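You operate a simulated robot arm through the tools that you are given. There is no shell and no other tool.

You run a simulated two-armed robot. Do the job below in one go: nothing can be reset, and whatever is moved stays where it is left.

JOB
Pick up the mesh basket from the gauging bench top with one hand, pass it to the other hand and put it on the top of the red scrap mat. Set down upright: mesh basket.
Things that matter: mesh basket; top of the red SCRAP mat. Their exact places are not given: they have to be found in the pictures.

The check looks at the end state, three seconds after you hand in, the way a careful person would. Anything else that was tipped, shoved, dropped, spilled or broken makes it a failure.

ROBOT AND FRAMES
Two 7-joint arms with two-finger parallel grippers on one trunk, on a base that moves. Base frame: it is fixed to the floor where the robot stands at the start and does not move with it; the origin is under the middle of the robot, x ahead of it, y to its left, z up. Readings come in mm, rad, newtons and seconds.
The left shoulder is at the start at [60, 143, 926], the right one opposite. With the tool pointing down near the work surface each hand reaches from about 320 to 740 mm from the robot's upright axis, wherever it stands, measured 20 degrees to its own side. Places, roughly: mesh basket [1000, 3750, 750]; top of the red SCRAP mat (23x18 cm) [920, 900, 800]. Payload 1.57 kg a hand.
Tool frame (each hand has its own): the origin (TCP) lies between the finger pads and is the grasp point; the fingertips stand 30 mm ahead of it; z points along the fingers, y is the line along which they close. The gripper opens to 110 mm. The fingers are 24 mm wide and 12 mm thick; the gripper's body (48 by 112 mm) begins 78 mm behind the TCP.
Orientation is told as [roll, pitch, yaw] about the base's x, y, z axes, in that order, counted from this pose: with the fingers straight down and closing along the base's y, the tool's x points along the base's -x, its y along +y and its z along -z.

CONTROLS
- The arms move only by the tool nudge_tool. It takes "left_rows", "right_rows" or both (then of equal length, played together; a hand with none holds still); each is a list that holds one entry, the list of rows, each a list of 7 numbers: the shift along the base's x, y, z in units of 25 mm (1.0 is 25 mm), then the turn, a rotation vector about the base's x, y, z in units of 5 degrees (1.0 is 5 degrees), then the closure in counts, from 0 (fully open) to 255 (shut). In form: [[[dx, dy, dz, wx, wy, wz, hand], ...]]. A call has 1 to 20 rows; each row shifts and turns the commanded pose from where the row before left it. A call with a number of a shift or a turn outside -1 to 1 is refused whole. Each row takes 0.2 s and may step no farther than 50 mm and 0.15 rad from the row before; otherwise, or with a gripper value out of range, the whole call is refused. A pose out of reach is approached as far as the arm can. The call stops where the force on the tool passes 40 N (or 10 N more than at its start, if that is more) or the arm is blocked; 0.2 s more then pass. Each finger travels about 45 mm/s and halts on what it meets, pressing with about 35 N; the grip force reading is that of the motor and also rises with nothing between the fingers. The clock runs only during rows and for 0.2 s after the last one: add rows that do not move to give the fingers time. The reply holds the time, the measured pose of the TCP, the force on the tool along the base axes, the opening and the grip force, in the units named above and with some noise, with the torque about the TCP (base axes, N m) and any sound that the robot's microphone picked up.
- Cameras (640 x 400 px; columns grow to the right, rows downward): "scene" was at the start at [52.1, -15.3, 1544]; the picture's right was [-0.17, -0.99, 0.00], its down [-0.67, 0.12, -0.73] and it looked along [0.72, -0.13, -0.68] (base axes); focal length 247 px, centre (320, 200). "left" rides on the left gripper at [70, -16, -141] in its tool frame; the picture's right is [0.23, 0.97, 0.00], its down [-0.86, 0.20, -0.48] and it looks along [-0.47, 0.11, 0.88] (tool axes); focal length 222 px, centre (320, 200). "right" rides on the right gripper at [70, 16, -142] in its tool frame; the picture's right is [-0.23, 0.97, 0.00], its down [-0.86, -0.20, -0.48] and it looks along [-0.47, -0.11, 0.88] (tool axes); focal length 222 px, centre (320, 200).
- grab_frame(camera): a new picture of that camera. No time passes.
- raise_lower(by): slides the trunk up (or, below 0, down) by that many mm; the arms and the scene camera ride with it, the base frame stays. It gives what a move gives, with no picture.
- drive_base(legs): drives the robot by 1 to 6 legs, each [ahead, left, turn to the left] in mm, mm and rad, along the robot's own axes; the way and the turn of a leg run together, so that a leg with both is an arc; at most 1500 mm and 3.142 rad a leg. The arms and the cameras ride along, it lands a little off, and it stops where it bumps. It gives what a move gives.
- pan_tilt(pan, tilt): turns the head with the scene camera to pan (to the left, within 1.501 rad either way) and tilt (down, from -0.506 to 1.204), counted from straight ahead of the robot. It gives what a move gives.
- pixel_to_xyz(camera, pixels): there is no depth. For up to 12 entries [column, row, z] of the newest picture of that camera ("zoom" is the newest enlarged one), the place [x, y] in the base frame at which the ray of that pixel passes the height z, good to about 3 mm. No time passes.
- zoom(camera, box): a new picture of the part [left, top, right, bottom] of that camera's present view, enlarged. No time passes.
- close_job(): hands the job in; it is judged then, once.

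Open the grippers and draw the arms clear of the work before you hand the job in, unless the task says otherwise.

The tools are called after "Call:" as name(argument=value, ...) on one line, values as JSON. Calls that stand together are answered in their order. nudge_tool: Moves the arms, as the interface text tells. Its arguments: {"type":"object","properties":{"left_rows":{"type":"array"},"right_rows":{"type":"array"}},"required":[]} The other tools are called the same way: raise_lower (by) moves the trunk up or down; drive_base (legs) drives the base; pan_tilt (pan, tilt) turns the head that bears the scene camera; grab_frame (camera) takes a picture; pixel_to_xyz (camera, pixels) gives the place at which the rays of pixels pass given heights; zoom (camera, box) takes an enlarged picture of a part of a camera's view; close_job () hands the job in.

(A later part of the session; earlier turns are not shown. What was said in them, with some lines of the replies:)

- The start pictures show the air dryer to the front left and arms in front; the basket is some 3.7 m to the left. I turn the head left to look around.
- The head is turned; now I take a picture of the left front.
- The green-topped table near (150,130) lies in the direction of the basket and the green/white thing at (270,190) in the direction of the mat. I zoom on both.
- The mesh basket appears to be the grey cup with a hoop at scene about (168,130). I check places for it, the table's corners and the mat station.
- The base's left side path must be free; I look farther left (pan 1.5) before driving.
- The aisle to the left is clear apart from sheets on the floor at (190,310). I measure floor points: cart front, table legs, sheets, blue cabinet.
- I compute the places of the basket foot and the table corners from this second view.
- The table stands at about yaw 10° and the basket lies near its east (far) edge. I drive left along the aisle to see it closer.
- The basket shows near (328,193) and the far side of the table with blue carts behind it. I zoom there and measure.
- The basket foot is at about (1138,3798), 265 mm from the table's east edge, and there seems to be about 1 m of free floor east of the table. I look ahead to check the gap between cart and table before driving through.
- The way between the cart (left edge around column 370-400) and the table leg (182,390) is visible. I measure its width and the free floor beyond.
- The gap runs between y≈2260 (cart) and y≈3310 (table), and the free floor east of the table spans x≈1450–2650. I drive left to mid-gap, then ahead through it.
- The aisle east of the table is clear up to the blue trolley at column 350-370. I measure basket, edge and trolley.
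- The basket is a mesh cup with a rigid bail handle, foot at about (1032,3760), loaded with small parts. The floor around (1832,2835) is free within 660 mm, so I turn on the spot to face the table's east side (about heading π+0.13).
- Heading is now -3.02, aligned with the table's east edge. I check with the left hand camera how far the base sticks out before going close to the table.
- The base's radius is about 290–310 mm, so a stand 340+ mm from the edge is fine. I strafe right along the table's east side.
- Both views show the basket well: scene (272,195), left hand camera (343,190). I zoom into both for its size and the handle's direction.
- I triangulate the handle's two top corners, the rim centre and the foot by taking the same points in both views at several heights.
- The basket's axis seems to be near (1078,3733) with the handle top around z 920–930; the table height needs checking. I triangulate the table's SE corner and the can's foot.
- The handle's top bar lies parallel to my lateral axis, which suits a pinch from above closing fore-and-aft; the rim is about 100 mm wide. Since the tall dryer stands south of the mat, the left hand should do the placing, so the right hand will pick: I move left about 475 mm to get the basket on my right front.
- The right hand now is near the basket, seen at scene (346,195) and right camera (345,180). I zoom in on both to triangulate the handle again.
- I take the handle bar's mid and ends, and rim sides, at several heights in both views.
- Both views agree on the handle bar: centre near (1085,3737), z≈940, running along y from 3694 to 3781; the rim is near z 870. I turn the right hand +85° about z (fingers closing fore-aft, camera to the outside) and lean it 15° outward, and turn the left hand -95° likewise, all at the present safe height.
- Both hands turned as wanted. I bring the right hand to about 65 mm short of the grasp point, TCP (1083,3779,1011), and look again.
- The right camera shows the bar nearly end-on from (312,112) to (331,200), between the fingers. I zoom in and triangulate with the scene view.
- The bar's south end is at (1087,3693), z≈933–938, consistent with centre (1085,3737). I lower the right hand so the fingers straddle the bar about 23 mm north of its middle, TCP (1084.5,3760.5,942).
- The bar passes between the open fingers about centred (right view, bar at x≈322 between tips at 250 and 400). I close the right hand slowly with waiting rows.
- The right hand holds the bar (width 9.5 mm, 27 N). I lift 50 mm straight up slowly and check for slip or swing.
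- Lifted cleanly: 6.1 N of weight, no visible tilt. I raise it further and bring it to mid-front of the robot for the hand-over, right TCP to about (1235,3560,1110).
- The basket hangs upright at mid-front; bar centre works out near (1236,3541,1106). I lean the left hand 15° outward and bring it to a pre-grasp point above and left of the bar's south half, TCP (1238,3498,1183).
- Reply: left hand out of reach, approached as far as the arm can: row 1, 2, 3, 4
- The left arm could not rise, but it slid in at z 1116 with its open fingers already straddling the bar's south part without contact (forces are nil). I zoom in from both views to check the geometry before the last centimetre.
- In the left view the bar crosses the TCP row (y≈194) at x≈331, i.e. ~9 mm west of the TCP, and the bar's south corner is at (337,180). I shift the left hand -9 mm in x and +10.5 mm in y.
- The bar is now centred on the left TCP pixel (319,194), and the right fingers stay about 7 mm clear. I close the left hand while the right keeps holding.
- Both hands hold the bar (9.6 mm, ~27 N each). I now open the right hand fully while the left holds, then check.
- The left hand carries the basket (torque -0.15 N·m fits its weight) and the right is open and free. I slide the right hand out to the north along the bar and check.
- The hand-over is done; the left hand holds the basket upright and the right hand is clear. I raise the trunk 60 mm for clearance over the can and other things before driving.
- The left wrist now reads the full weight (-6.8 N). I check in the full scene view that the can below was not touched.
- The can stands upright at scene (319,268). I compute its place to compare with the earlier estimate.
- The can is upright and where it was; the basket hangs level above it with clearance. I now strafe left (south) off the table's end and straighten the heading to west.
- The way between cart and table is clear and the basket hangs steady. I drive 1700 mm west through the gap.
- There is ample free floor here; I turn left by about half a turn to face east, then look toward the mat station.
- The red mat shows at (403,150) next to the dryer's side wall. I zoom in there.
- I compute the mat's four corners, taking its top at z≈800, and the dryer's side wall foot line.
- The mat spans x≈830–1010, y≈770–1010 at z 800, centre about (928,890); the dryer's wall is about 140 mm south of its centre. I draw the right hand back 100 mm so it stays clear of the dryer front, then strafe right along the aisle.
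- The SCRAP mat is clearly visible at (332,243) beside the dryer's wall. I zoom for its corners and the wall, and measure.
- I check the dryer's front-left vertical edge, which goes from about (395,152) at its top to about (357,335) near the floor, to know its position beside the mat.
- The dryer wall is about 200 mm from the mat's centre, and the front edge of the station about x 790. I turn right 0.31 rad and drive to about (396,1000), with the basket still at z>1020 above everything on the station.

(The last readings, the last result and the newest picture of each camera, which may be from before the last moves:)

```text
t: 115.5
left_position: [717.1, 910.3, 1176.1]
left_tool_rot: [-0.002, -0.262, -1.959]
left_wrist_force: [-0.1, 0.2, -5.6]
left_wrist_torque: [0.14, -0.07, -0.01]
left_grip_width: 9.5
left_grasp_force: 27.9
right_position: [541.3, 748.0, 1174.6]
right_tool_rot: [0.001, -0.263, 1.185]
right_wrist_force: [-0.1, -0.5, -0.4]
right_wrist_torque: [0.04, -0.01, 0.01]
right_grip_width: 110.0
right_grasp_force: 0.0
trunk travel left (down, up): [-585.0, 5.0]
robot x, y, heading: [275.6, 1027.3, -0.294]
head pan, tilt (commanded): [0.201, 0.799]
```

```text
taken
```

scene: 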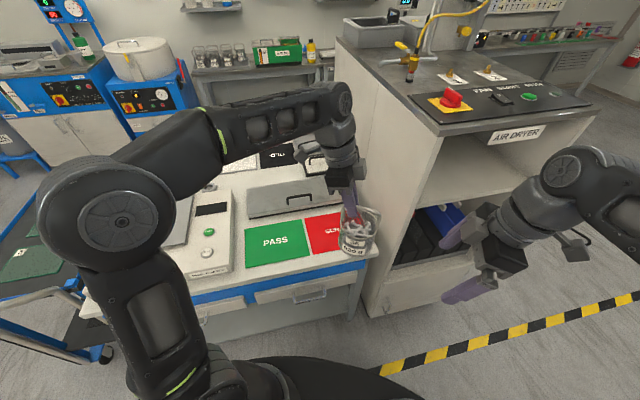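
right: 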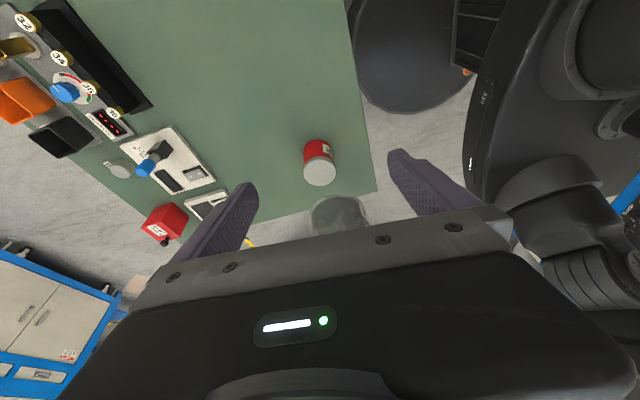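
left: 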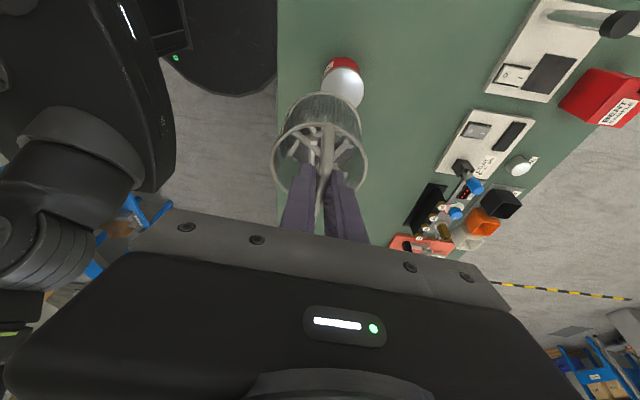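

The station's front edge and the mat are in view; I measure them from here before the final approach.

Call:
pixel_to_xyz(camera="scene", pixels=[[378, 253, 795], [90, 315, 795], [247, 265, 800], [244, 230, 800], [303, 221, 800], [313, 253, 800], [302, 218, 800], [365, 317, 0], [350, 315, 0]])

Call:
zoom(camera="scene", box=[232, 170, 424, 290])

```text
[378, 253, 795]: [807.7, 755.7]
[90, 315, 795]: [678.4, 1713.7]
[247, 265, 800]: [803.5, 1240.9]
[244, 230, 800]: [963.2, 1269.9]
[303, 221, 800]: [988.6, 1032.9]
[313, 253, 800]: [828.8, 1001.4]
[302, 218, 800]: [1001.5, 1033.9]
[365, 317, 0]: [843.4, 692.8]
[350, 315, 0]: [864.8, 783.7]
```

```text
3.33 times, centred on (328, 230) of scene
```

zoom: 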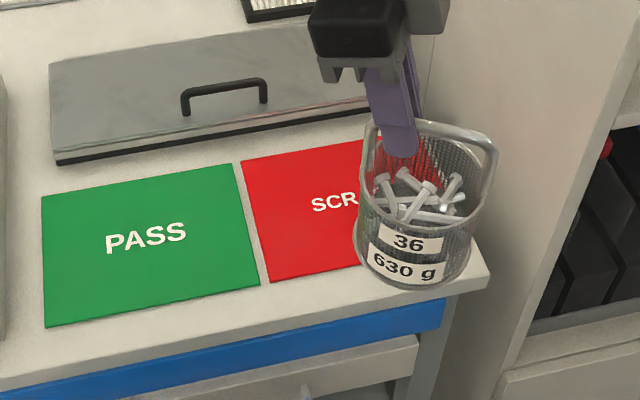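

Front edge runs from (808,756) to (678,1714) and the mat's centre is about (927,894). I drive the last 110 mm ahead.

Call:
drive_base(legs=[[105, 8, 0]])

Call:
grab_frame(camera="scene")

Call:
grab_frame(camera="left")

```text
t: 116.7
left_position: [821.0, 888.3, 1175.2]
left_tool_rot: [-0.001, -0.262, -1.956]
left_wrist_force: [0.2, 0.0, -6.4]
left_wrist_torque: [0.15, -0.05, 0.01]
left_grip_width: 9.4
left_grasp_force: 28.0
right_position: [645.2, 724.4, 1173.4]
right_tool_rot: [0.002, -0.264, 1.184]
right_wrist_force: [0.3, -0.1, -0.8]
right_wrist_torque: [0.02, 0.02, 0.02]
right_grip_width: 110.2
right_grasp_force: 0.1
trunk travel left (down, up): [-585.0, 5.0]
robot x, y, heading: [374.6, 1001.8, -0.296]
head pan, tilt (commanded): [0.201, 0.799]
```

```text
taken
```

scene: 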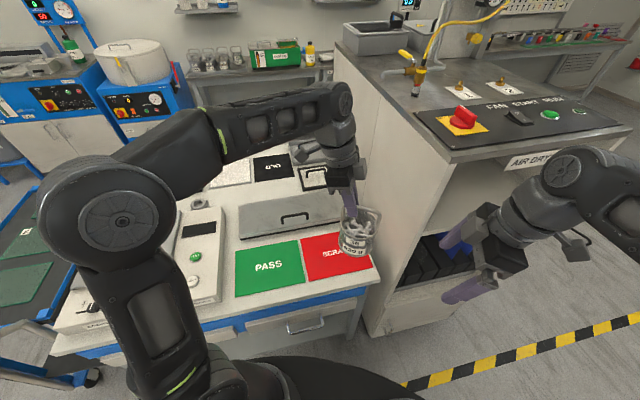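

```text
taken
```

left: 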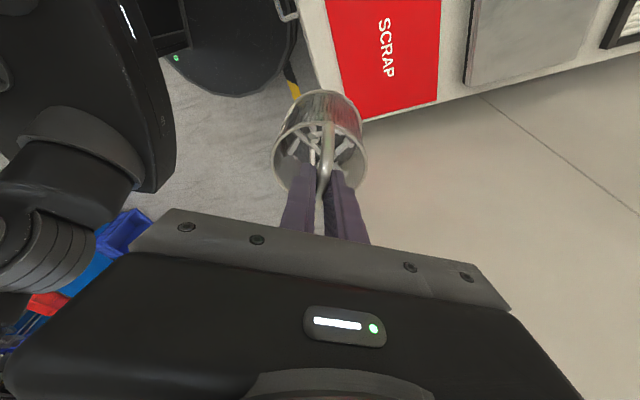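

The basket hovers just at the mat's near-right part. Before lowering the trunk I check where the left elbow (scene (122,222)) is relative to the white box on the station, and the mat's edge from the left camera.

Call:
pixel_to_xyz(camera="scene", pixels=[[122, 222, 1000], [122, 222, 1150], [170, 215, 900], [225, 300, 850], [200, 222, 850], [300, 212, 880], [245, 243, 800], [236, 297, 800], [302, 238, 800], [308, 280, 800]])

Call:
pixel_to_xyz(camera="left", pixels=[[437, 101, 800], [365, 119, 800], [441, 2, 800], [326, 2, 800], [387, 47, 800]])

Call:
zoom(camera="scene", box=[30, 100, 270, 350])

```text
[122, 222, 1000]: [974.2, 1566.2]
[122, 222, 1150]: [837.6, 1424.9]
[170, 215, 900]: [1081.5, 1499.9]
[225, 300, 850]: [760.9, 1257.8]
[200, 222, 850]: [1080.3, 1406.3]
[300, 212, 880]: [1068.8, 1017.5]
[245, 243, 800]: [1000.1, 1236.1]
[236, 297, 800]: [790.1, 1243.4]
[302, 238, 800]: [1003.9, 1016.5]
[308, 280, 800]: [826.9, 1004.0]
```

```text
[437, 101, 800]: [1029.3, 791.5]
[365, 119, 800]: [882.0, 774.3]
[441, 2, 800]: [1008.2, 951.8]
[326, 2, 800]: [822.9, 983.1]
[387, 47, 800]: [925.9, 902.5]
```

```text
1.60 times, centred on (150, 225) of scene
```

zoom: 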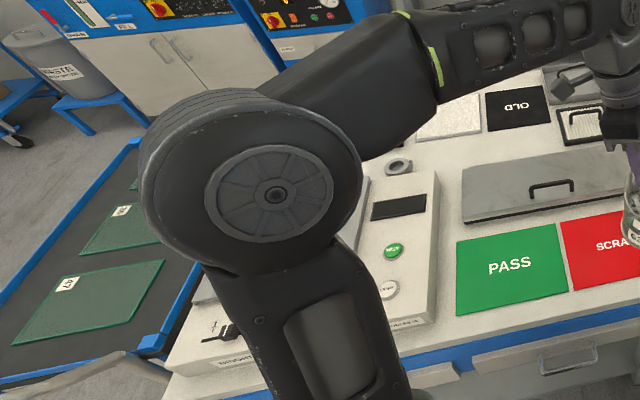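

The elbow is high (z≈1300), so lowering is safe; mat corners come out as (1004,1016), (827,1004), (1029,791), (852,768), centre (928,895). I lower the trunk by 100 mm.

Call:
raise_lower(by=-100)

Call:
grab_frame(camera="scene")

```text
t: 118.0
left_position: [820.9, 887.6, 1075.3]
left_tool_rot: [0.0, -0.261, -1.956]
left_wrist_force: [0.6, -0.5, -5.7]
left_wrist_torque: [0.14, -0.06, -0.01]
left_grip_width: 9.5
left_grasp_force: 28.1
right_position: [644.4, 724.5, 1073.1]
right_tool_rot: [0.001, -0.263, 1.186]
right_wrist_force: [-0.1, -0.2, 0.6]
right_wrist_torque: [0.0, -0.03, 0.0]
right_grip_width: 110.2
right_grasp_force: 0.0
trunk travel left (down, up): [-485.0, 105.0]
robot x, y, heading: [373.8, 998.2, -0.298]
head pan, tilt (commanded): [0.201, 0.799]
```

```text
taken
```

scene: 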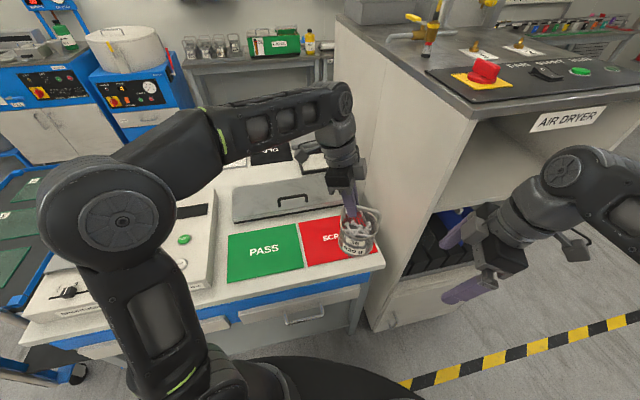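

Trunk lowered, basket still level. I move the left hand (115,32) mm over the mat's centre with a slight descent.

Call:
nudge_tool(left_rows=[[[0.4, 0.11, -0.05, 0, 0, 0, 255], [0.6, 0.16, -0.1, 0, 0, 0, 255], [0.6, 0.16, -0.15, 0, 0, 0, 255], [0.6, 0.17, -0.15, 0, 0, 0, 255], [0.6, 0.17, -0.15, 0, 0, 0, 255], [0.6, 0.17, -0.15, 0, 0, 0, 255], [0.6, 0.17, -0.15, 0, 0, 0, 255], [0.62, 0.17, -0.1, 0, 0, 0, 255], [0, 0, 0, 0, 0, 0, 255], [0, 0, 0, 0, 0, 0, 255]]])

Call:
grab_frame(camera="left")

Call:
zoom(camera="scene", box=[250, 150, 410, 290])

```text
t: 120.2
left_position: [936.4, 920.2, 1050.2]
left_tool_rot: [0.0, -0.261, -1.956]
left_wrist_force: [0.5, -0.5, -6.7]
left_wrist_torque: [0.15, -0.06, 0.02]
left_grip_width: 9.5
left_grasp_force: 27.8
right_position: [643.8, 724.2, 1073.7]
right_tool_rot: [0.0, -0.264, 1.184]
right_wrist_force: [0.2, -1.0, 0.3]
right_wrist_torque: [0.03, 0.03, 0.01]
right_grip_width: 110.0
right_grasp_force: 0.0
trunk travel left (down, up): [-485.0, 105.0]
robot x, y, heading: [379.8, 999.0, -0.299]
head pan, tilt (commanded): [0.201, 0.799]
```

```text
taken
```

left: 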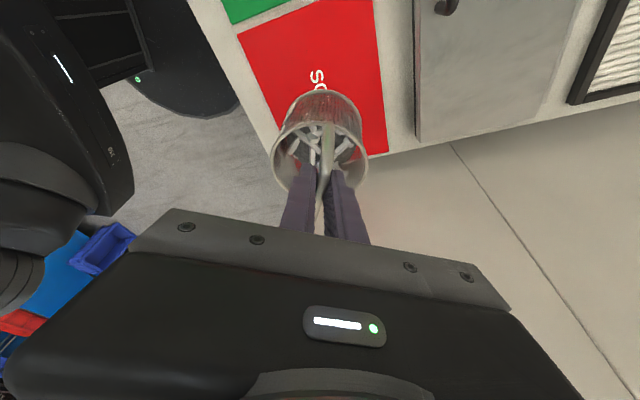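

```text
2.86 times, centred on (330, 220) of scene
```

zoom: 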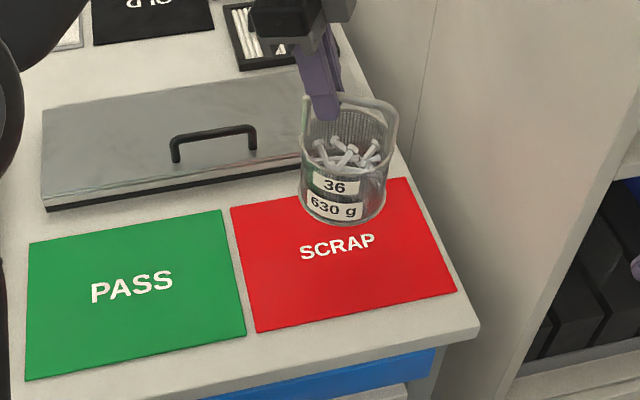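

The basket hovers above the mat. I check the foot's place (scene ≈(338,222) at z≈900) against the mat's centre.

Call:
pixel_to_xyz(camera="scene", pixels=[[338, 221, 900], [338, 221, 910], [322.5, 217, 900], [353, 219, 900], [298.5, 223, 800], [307.5, 266, 800], [377.5, 251.5, 800], [359.5, 212.5, 800]])

Call:
pixel_to_xyz(camera="left", pixels=[[238, 34, 800], [388, 152, 800], [372, 2, 800], [283, 130, 800], [322, 110, 900]])

```text
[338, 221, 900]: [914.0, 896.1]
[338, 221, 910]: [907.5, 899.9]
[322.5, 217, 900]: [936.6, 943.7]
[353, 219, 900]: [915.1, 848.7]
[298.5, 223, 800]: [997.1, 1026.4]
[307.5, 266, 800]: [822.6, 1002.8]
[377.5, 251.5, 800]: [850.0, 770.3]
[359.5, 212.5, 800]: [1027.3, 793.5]
```

```text
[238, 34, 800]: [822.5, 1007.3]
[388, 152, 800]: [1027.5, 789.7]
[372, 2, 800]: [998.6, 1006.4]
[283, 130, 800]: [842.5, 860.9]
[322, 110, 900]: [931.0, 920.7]
```

Both cameras agree on the mat (corners at z 800) and the basket's axis is within about 10 mm of its centre (925,896). I descend 72 mm to about z 978, with contact expected near z 947.

Call:
nudge_tool(left_rows=[[[0, 0, -0.4, 0, 0, 0, 255], [0, 0, -0.5, 0, 0, 0, 255], [0, 0, -0.5, 0, 0, 0, 255], [0, 0, -0.5, 0, 0, 0, 255], [0, 0, -0.5, 0, 0, 0, 255], [0, 0, -0.3, 0, 0, 0, 255], [0, 0, -0.2, 0, 0, 0, 255], [0, 0, 0, 0, 0, 0, 255]]])

Call:
zoom(camera="scene", box=[280, 180, 400, 270])

Call:
grab_frame(camera="left")

```text
t: 122.0
left_position: [935.2, 921.6, 978.6]
left_tool_rot: [-0.002, -0.263, -1.956]
left_wrist_force: [-0.3, -0.2, -5.3]
left_wrist_torque: [0.14, -0.05, 0.02]
left_grip_width: 9.6
left_grasp_force: 27.8
right_position: [643.6, 725.7, 1074.3]
right_tool_rot: [-0.001, -0.262, 1.185]
right_wrist_force: [-0.3, -0.4, 0.9]
right_wrist_torque: [0.01, 0.02, 0.01]
right_grip_width: 110.1
right_grasp_force: 0.1
trunk travel left (down, up): [-485.0, 105.0]
robot x, y, heading: [376.6, 999.8, -0.296]
head pan, tilt (commanded): [0.201, 0.799]
```

```text
4.44 times, centred on (340, 225) of scene
```

zoom: 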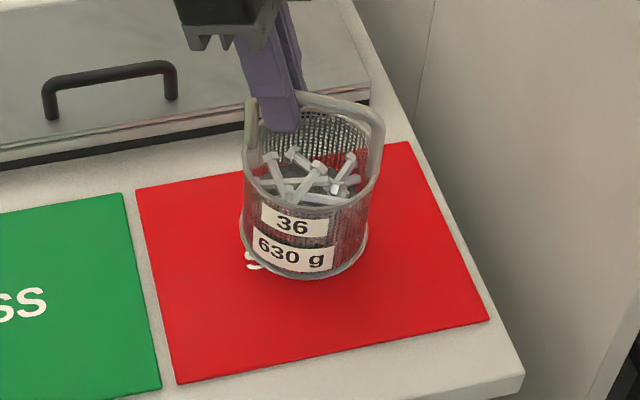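

```text
taken
```

left: 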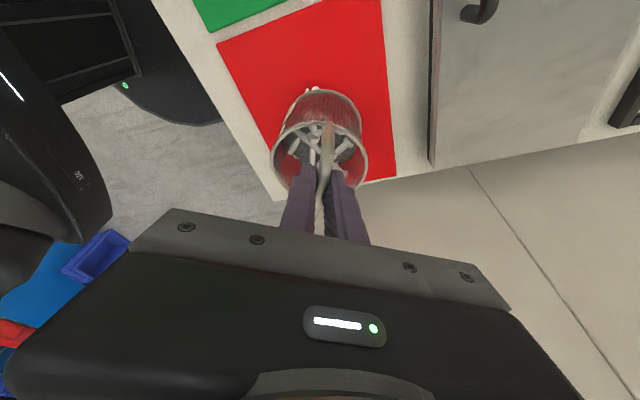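

Basket is about 3 cm above the mat and well inside it. I go on down in 3 mm rows and watch the force.

Call:
nudge_tool(left_rows=[[[0, 0, -0.12, 0, 0, 0, 255], [0, 0, -0.12, 0, 0, 0, 255], [0, 0, -0.12, 0, 0, 0, 255], [0, 0, -0.12, 0, 0, 0, 255], [0, 0, -0.12, 0, 0, 0, 255], [0, 0, -0.12, 0, 0, 0, 255], [0, 0, 0, 0, 0, 0, 255]]])

Call:
zoom(camera="scene", box=[290, 190, 386, 262])

```text
t: 123.6
left_position: [936.0, 921.8, 960.2]
left_tool_rot: [-0.002, -0.262, -1.956]
left_wrist_force: [-0.2, 0.5, -6.8]
left_wrist_torque: [0.16, -0.04, 0.01]
left_grip_width: 9.5
left_grasp_force: 28.1
right_position: [644.0, 725.7, 1075.0]
right_tool_rot: [-0.001, -0.263, 1.186]
right_wrist_force: [0.0, -0.6, 0.5]
right_wrist_torque: [-0.01, 0.01, -0.02]
right_grip_width: 109.9
right_grasp_force: 0.0
trunk travel left (down, up): [-485.0, 105.0]
robot x, y, heading: [380.3, 997.0, -0.294]
head pan, tilt (commanded): [0.201, 0.799]
```

```text
5.56 times, centred on (338, 226) of scene
```

zoom: 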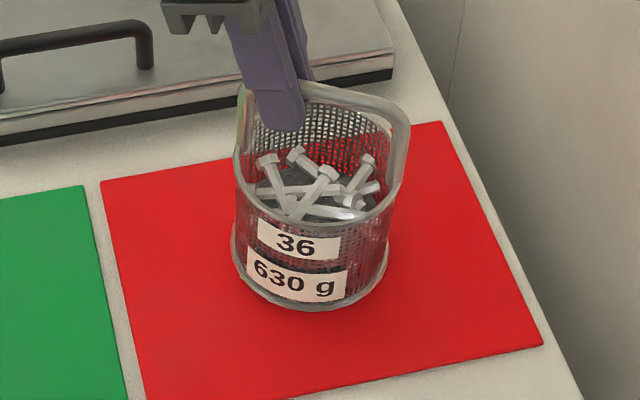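

No contact yet at z 960 (force still -6.8 N). I continue with 2 mm rows.

Call:
nudge_tool(left_rows=[[[0, 0, -0.08, 0, 0, 0, 255], [0, 0, -0.08, 0, 0, 0, 255], [0, 0, -0.08, 0, 0, 0, 255], [0, 0, -0.08, 0, 0, 0, 255], [0, 0, 0, 0, 0, 0, 255]]])

```text
t: 124.8
left_position: [934.9, 918.5, 954.6]
left_tool_rot: [0.004, -0.263, -1.956]
left_wrist_force: [2.5, 1.4, 12.8]
left_wrist_torque: [-0.68, 0.28, 0.0]
left_grip_width: 9.7
left_grasp_force: 27.8
right_position: [643.8, 725.8, 1074.4]
right_tool_rot: [0.001, -0.264, 1.184]
right_wrist_force: [0.2, -0.2, 1.0]
right_wrist_torque: [0.0, -0.01, 0.01]
right_grip_width: 110.0
right_grasp_force: 0.0
trunk travel left (down, up): [-485.0, 105.0]
robot x, y, heading: [379.6, 998.1, -0.3]
head pan, tilt (commanded): [0.201, 0.799]
```

Contact: the force changed to +12.8 N, so the basket stands on the mat at TCP z≈954. I ease off by 1.5 mm and look before opening.

Call:
nudge_tool(left_rows=[[[0, 0, 0.06, 0, 0, 0, 255], [0, 0, 0, 0, 0, 0, 255]]])

Call:
zoom(camera="scene", box=[290, 190, 386, 262])

Call:
zoom(camera="left", box=[240, 60, 420, 240])

```text
t: 125.4
left_position: [936.3, 919.0, 954.0]
left_tool_rot: [0.0, -0.263, -1.957]
left_wrist_force: [2.8, 0.9, 8.2]
left_wrist_torque: [-0.6, 0.19, 0.1]
left_grip_width: 9.8
left_grasp_force: 27.9
right_position: [642.8, 725.6, 1074.4]
right_tool_rot: [-0.001, -0.263, 1.184]
right_wrist_force: [-0.6, -0.7, 0.5]
right_wrist_torque: [0.01, -0.01, 0.01]
right_grip_width: 109.7
right_grasp_force: 0.0
trunk travel left (down, up): [-485.0, 105.0]
robot x, y, heading: [378.2, 1004.0, -0.293]
head pan, tilt (commanded): [0.201, 0.799]
```

```text
5.56 times, centred on (338, 226) of scene
```

zoom: 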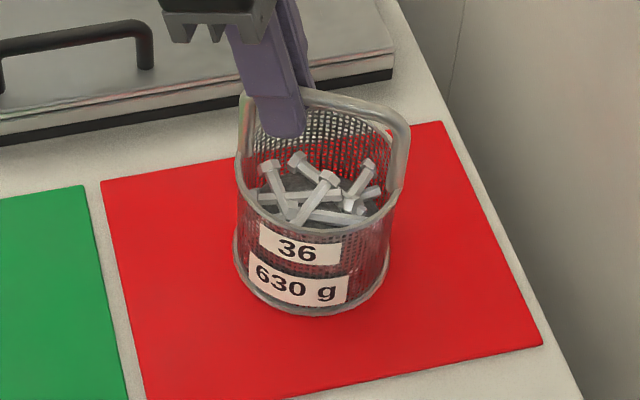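

```text
2.22 times, centred on (330, 150) of left
```

zoom: 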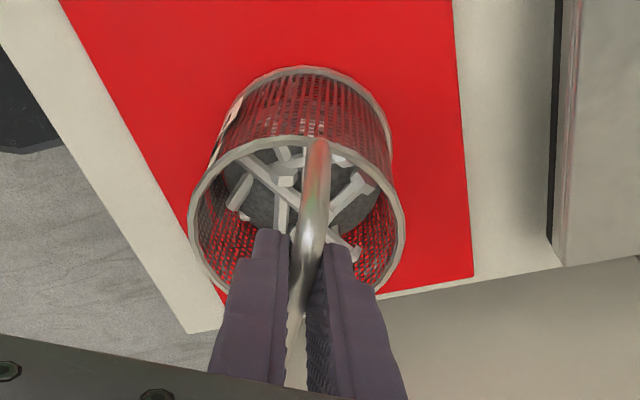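

The basket stands on the mat, far edge bearing first, with only about 14 N of load left, and it looks level. I open the left hand.

Call:
nudge_tool(left_rows=[[[0, 0, 0, 0, 0, 0, 220], [0, 0, 0, 0, 0, 0, 180], [0, 0, 0, 0, 0, 0, 120], [0, 0, 0, 0, 0, 0, 60], [0, 0, 0, 0, 0, 0, 0], [0, 0, 0, 0, 0, 0, 0], [0, 0, 0, 0, 0, 0, 0], [0, 0, 0, 0, 0, 0, 0], [0, 0, 0, 0, 0, 0, 0]]])

Call:
zoom(camera="scene", box=[290, 180, 386, 262])

Call:
grab_frame(camera="left")

```text
t: 127.4
left_position: [936.0, 919.6, 953.3]
left_tool_rot: [-0.002, -0.263, -1.957]
left_wrist_force: [-0.2, -0.1, -0.5]
left_wrist_torque: [0.02, 0.03, 0.0]
left_grip_width: 110.1
left_grasp_force: 0.1
right_position: [643.4, 725.3, 1074.6]
right_tool_rot: [0.0, -0.263, 1.183]
right_wrist_force: [-0.6, -0.4, 0.2]
right_wrist_torque: [-0.02, 0.01, -0.03]
right_grip_width: 110.0
right_grasp_force: 0.1
trunk travel left (down, up): [-485.0, 105.0]
robot x, y, heading: [377.0, 1001.0, -0.298]
head pan, tilt (commanded): [0.201, 0.799]
```

```text
4.88 times, centred on (338, 221) of scene
```

zoom: 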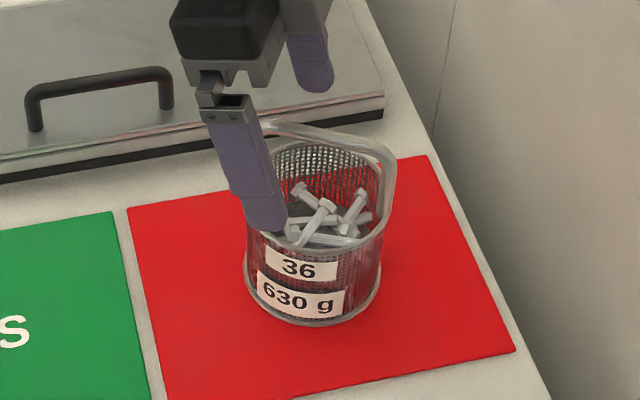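

```text
taken
```

left: 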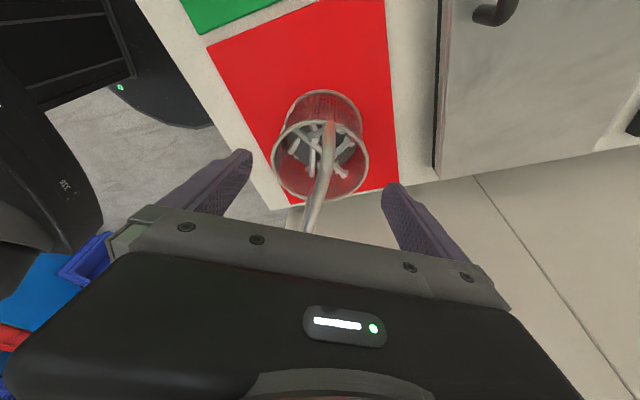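

Released: zero force and the basket stands on the mat. I withdraw the left hand back along its own axis, up and away.

Call:
nudge_tool(left_rows=[[[0.03, 0.08, 0.3, 0, 0, 0, 0], [0.06, 0.14, 0.6, 0, 0, 0, 0], [0.078, 0.19, 0.77, 0, 0, 0, 0], [0.078, 0.19, 0.77, 0, 0, 0, 0], [0.078, 0.19, 0.77, 0, 0, 0, 0], [0.078, 0.19, 0.77, 0, 0, 0, 0], [0.0, 0, 0.8, 0, 0, 0, 0], [0, 0, 0, 0, 0, 0, 0]]])

Call:
grab_frame(camera="scene")

```text
t: 129.2
left_position: [944.2, 943.1, 1042.4]
left_tool_rot: [-0.002, -0.26, -1.957]
left_wrist_force: [-0.4, -0.6, 0.5]
left_wrist_torque: [0.02, -0.01, 0.0]
left_grip_width: 109.9
left_grasp_force: 0.1
left hand out of reach, approached as far as the arm can: row 6, 7
right_position: [644.0, 724.8, 1074.9]
right_tool_rot: [0.0, -0.263, 1.184]
right_wrist_force: [0.1, -0.1, 0.4]
right_wrist_torque: [0.01, 0.03, 0.01]
right_grip_width: 110.0
right_grasp_force: 0.0
trunk travel left (down, up): [-485.0, 105.0]
robot x, y, heading: [379.5, 998.0, -0.302]
head pan, tilt (commanded): [0.201, 0.799]
```

```text
taken
```

scene: 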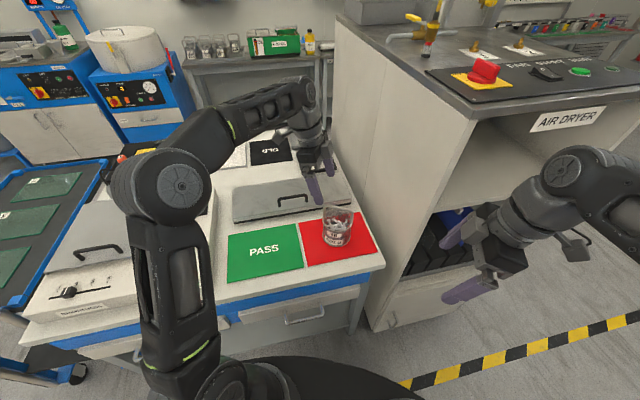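

The hand is up at z 1042, its tips about 65 mm above the handle. I raise the trunk 60 mm and back the robot 300 mm away to draw the arms clear.

Call:
raise_lower(by=60)

Call:
drive_base(legs=[[-300, 0, 0]])

Call:
grab_frame(camera="scene")

Call:
zoom(camera="scene", box=[250, 150, 410, 270])

```text
t: 130.2
left_position: [944.1, 942.5, 1102.1]
left_tool_rot: [-0.001, -0.263, -1.956]
left_wrist_force: [-0.7, 0.3, -0.3]
left_wrist_torque: [0.02, 0.01, 0.0]
left_grip_width: 109.9
left_grasp_force: 0.1
right_position: [645.0, 724.9, 1133.7]
right_tool_rot: [0.0, -0.264, 1.186]
right_wrist_force: [-0.9, -0.7, 0.3]
right_wrist_torque: [0.0, 0.0, -0.01]
right_grip_width: 109.8
right_grasp_force: 0.2
trunk travel left (down, up): [-545.0, 45.0]
robot x, y, heading: [378.7, 1001.9, -0.297]
head pan, tilt (commanded): [0.201, 0.799]
```

```text
t: 132.3
left_position: [655.8, 1030.8, 1103.6]
left_tool_rot: [0.0, -0.263, -1.953]
left_wrist_force: [0.5, 0.9, 0.3]
left_wrist_torque: [-0.02, -0.03, 0.0]
left_grip_width: 110.2
left_grasp_force: 0.1
right_position: [355.5, 814.6, 1135.0]
right_tool_rot: [0.0, -0.263, 1.186]
right_wrist_force: [-0.2, 0.4, 0.3]
right_wrist_torque: [0.0, -0.03, -0.06]
right_grip_width: 109.9
right_grasp_force: 0.1
trunk travel left (down, up): [-545.0, 45.0]
robot x, y, heading: [92.7, 1088.6, -0.29]
head pan, tilt (commanded): [0.201, 0.799]
```

```text
taken
```

scene: 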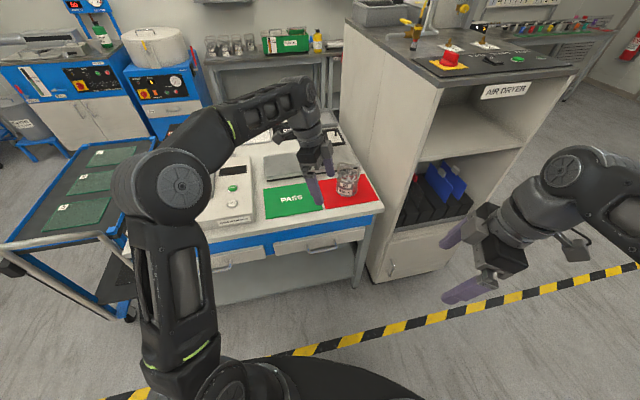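

```text
3.33 times, centred on (330, 210) of scene
```

zoom: 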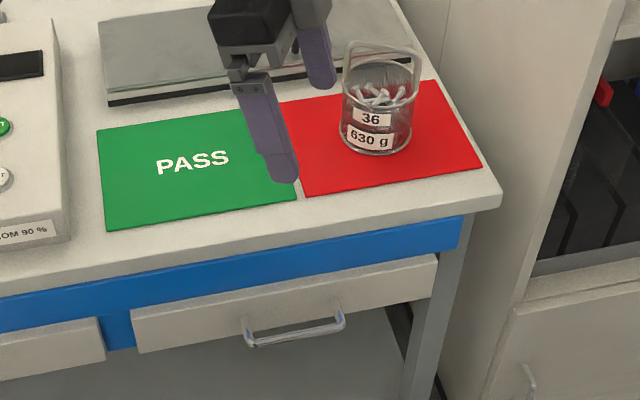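

The basket stands upright with its bolts in the middle of the red SCRAP mat. Both hands are open and clear of the station, and nothing else looks disturbed. I hand the job in.

Call:
close_job()

```text
The job is handed in.
```

The mesh basket is standing upright on the red SCRAP mat, close to its centre, with the bolts still in it. I handed the job in.

I picked it up from the gauging bench by its handle with the right hand, passed it in mid-air to the left hand, and set it down with the left. Afterwards I opened both grippers and backed the robot about 300 mm away from the station.

The red wax can on the bench was under the basket during the hand-over. The left wrist briefly read no weight there, so I checked. The can was still upright and about where I had measured it before. I saw nothing else out of place in the last pictures of the mat station.
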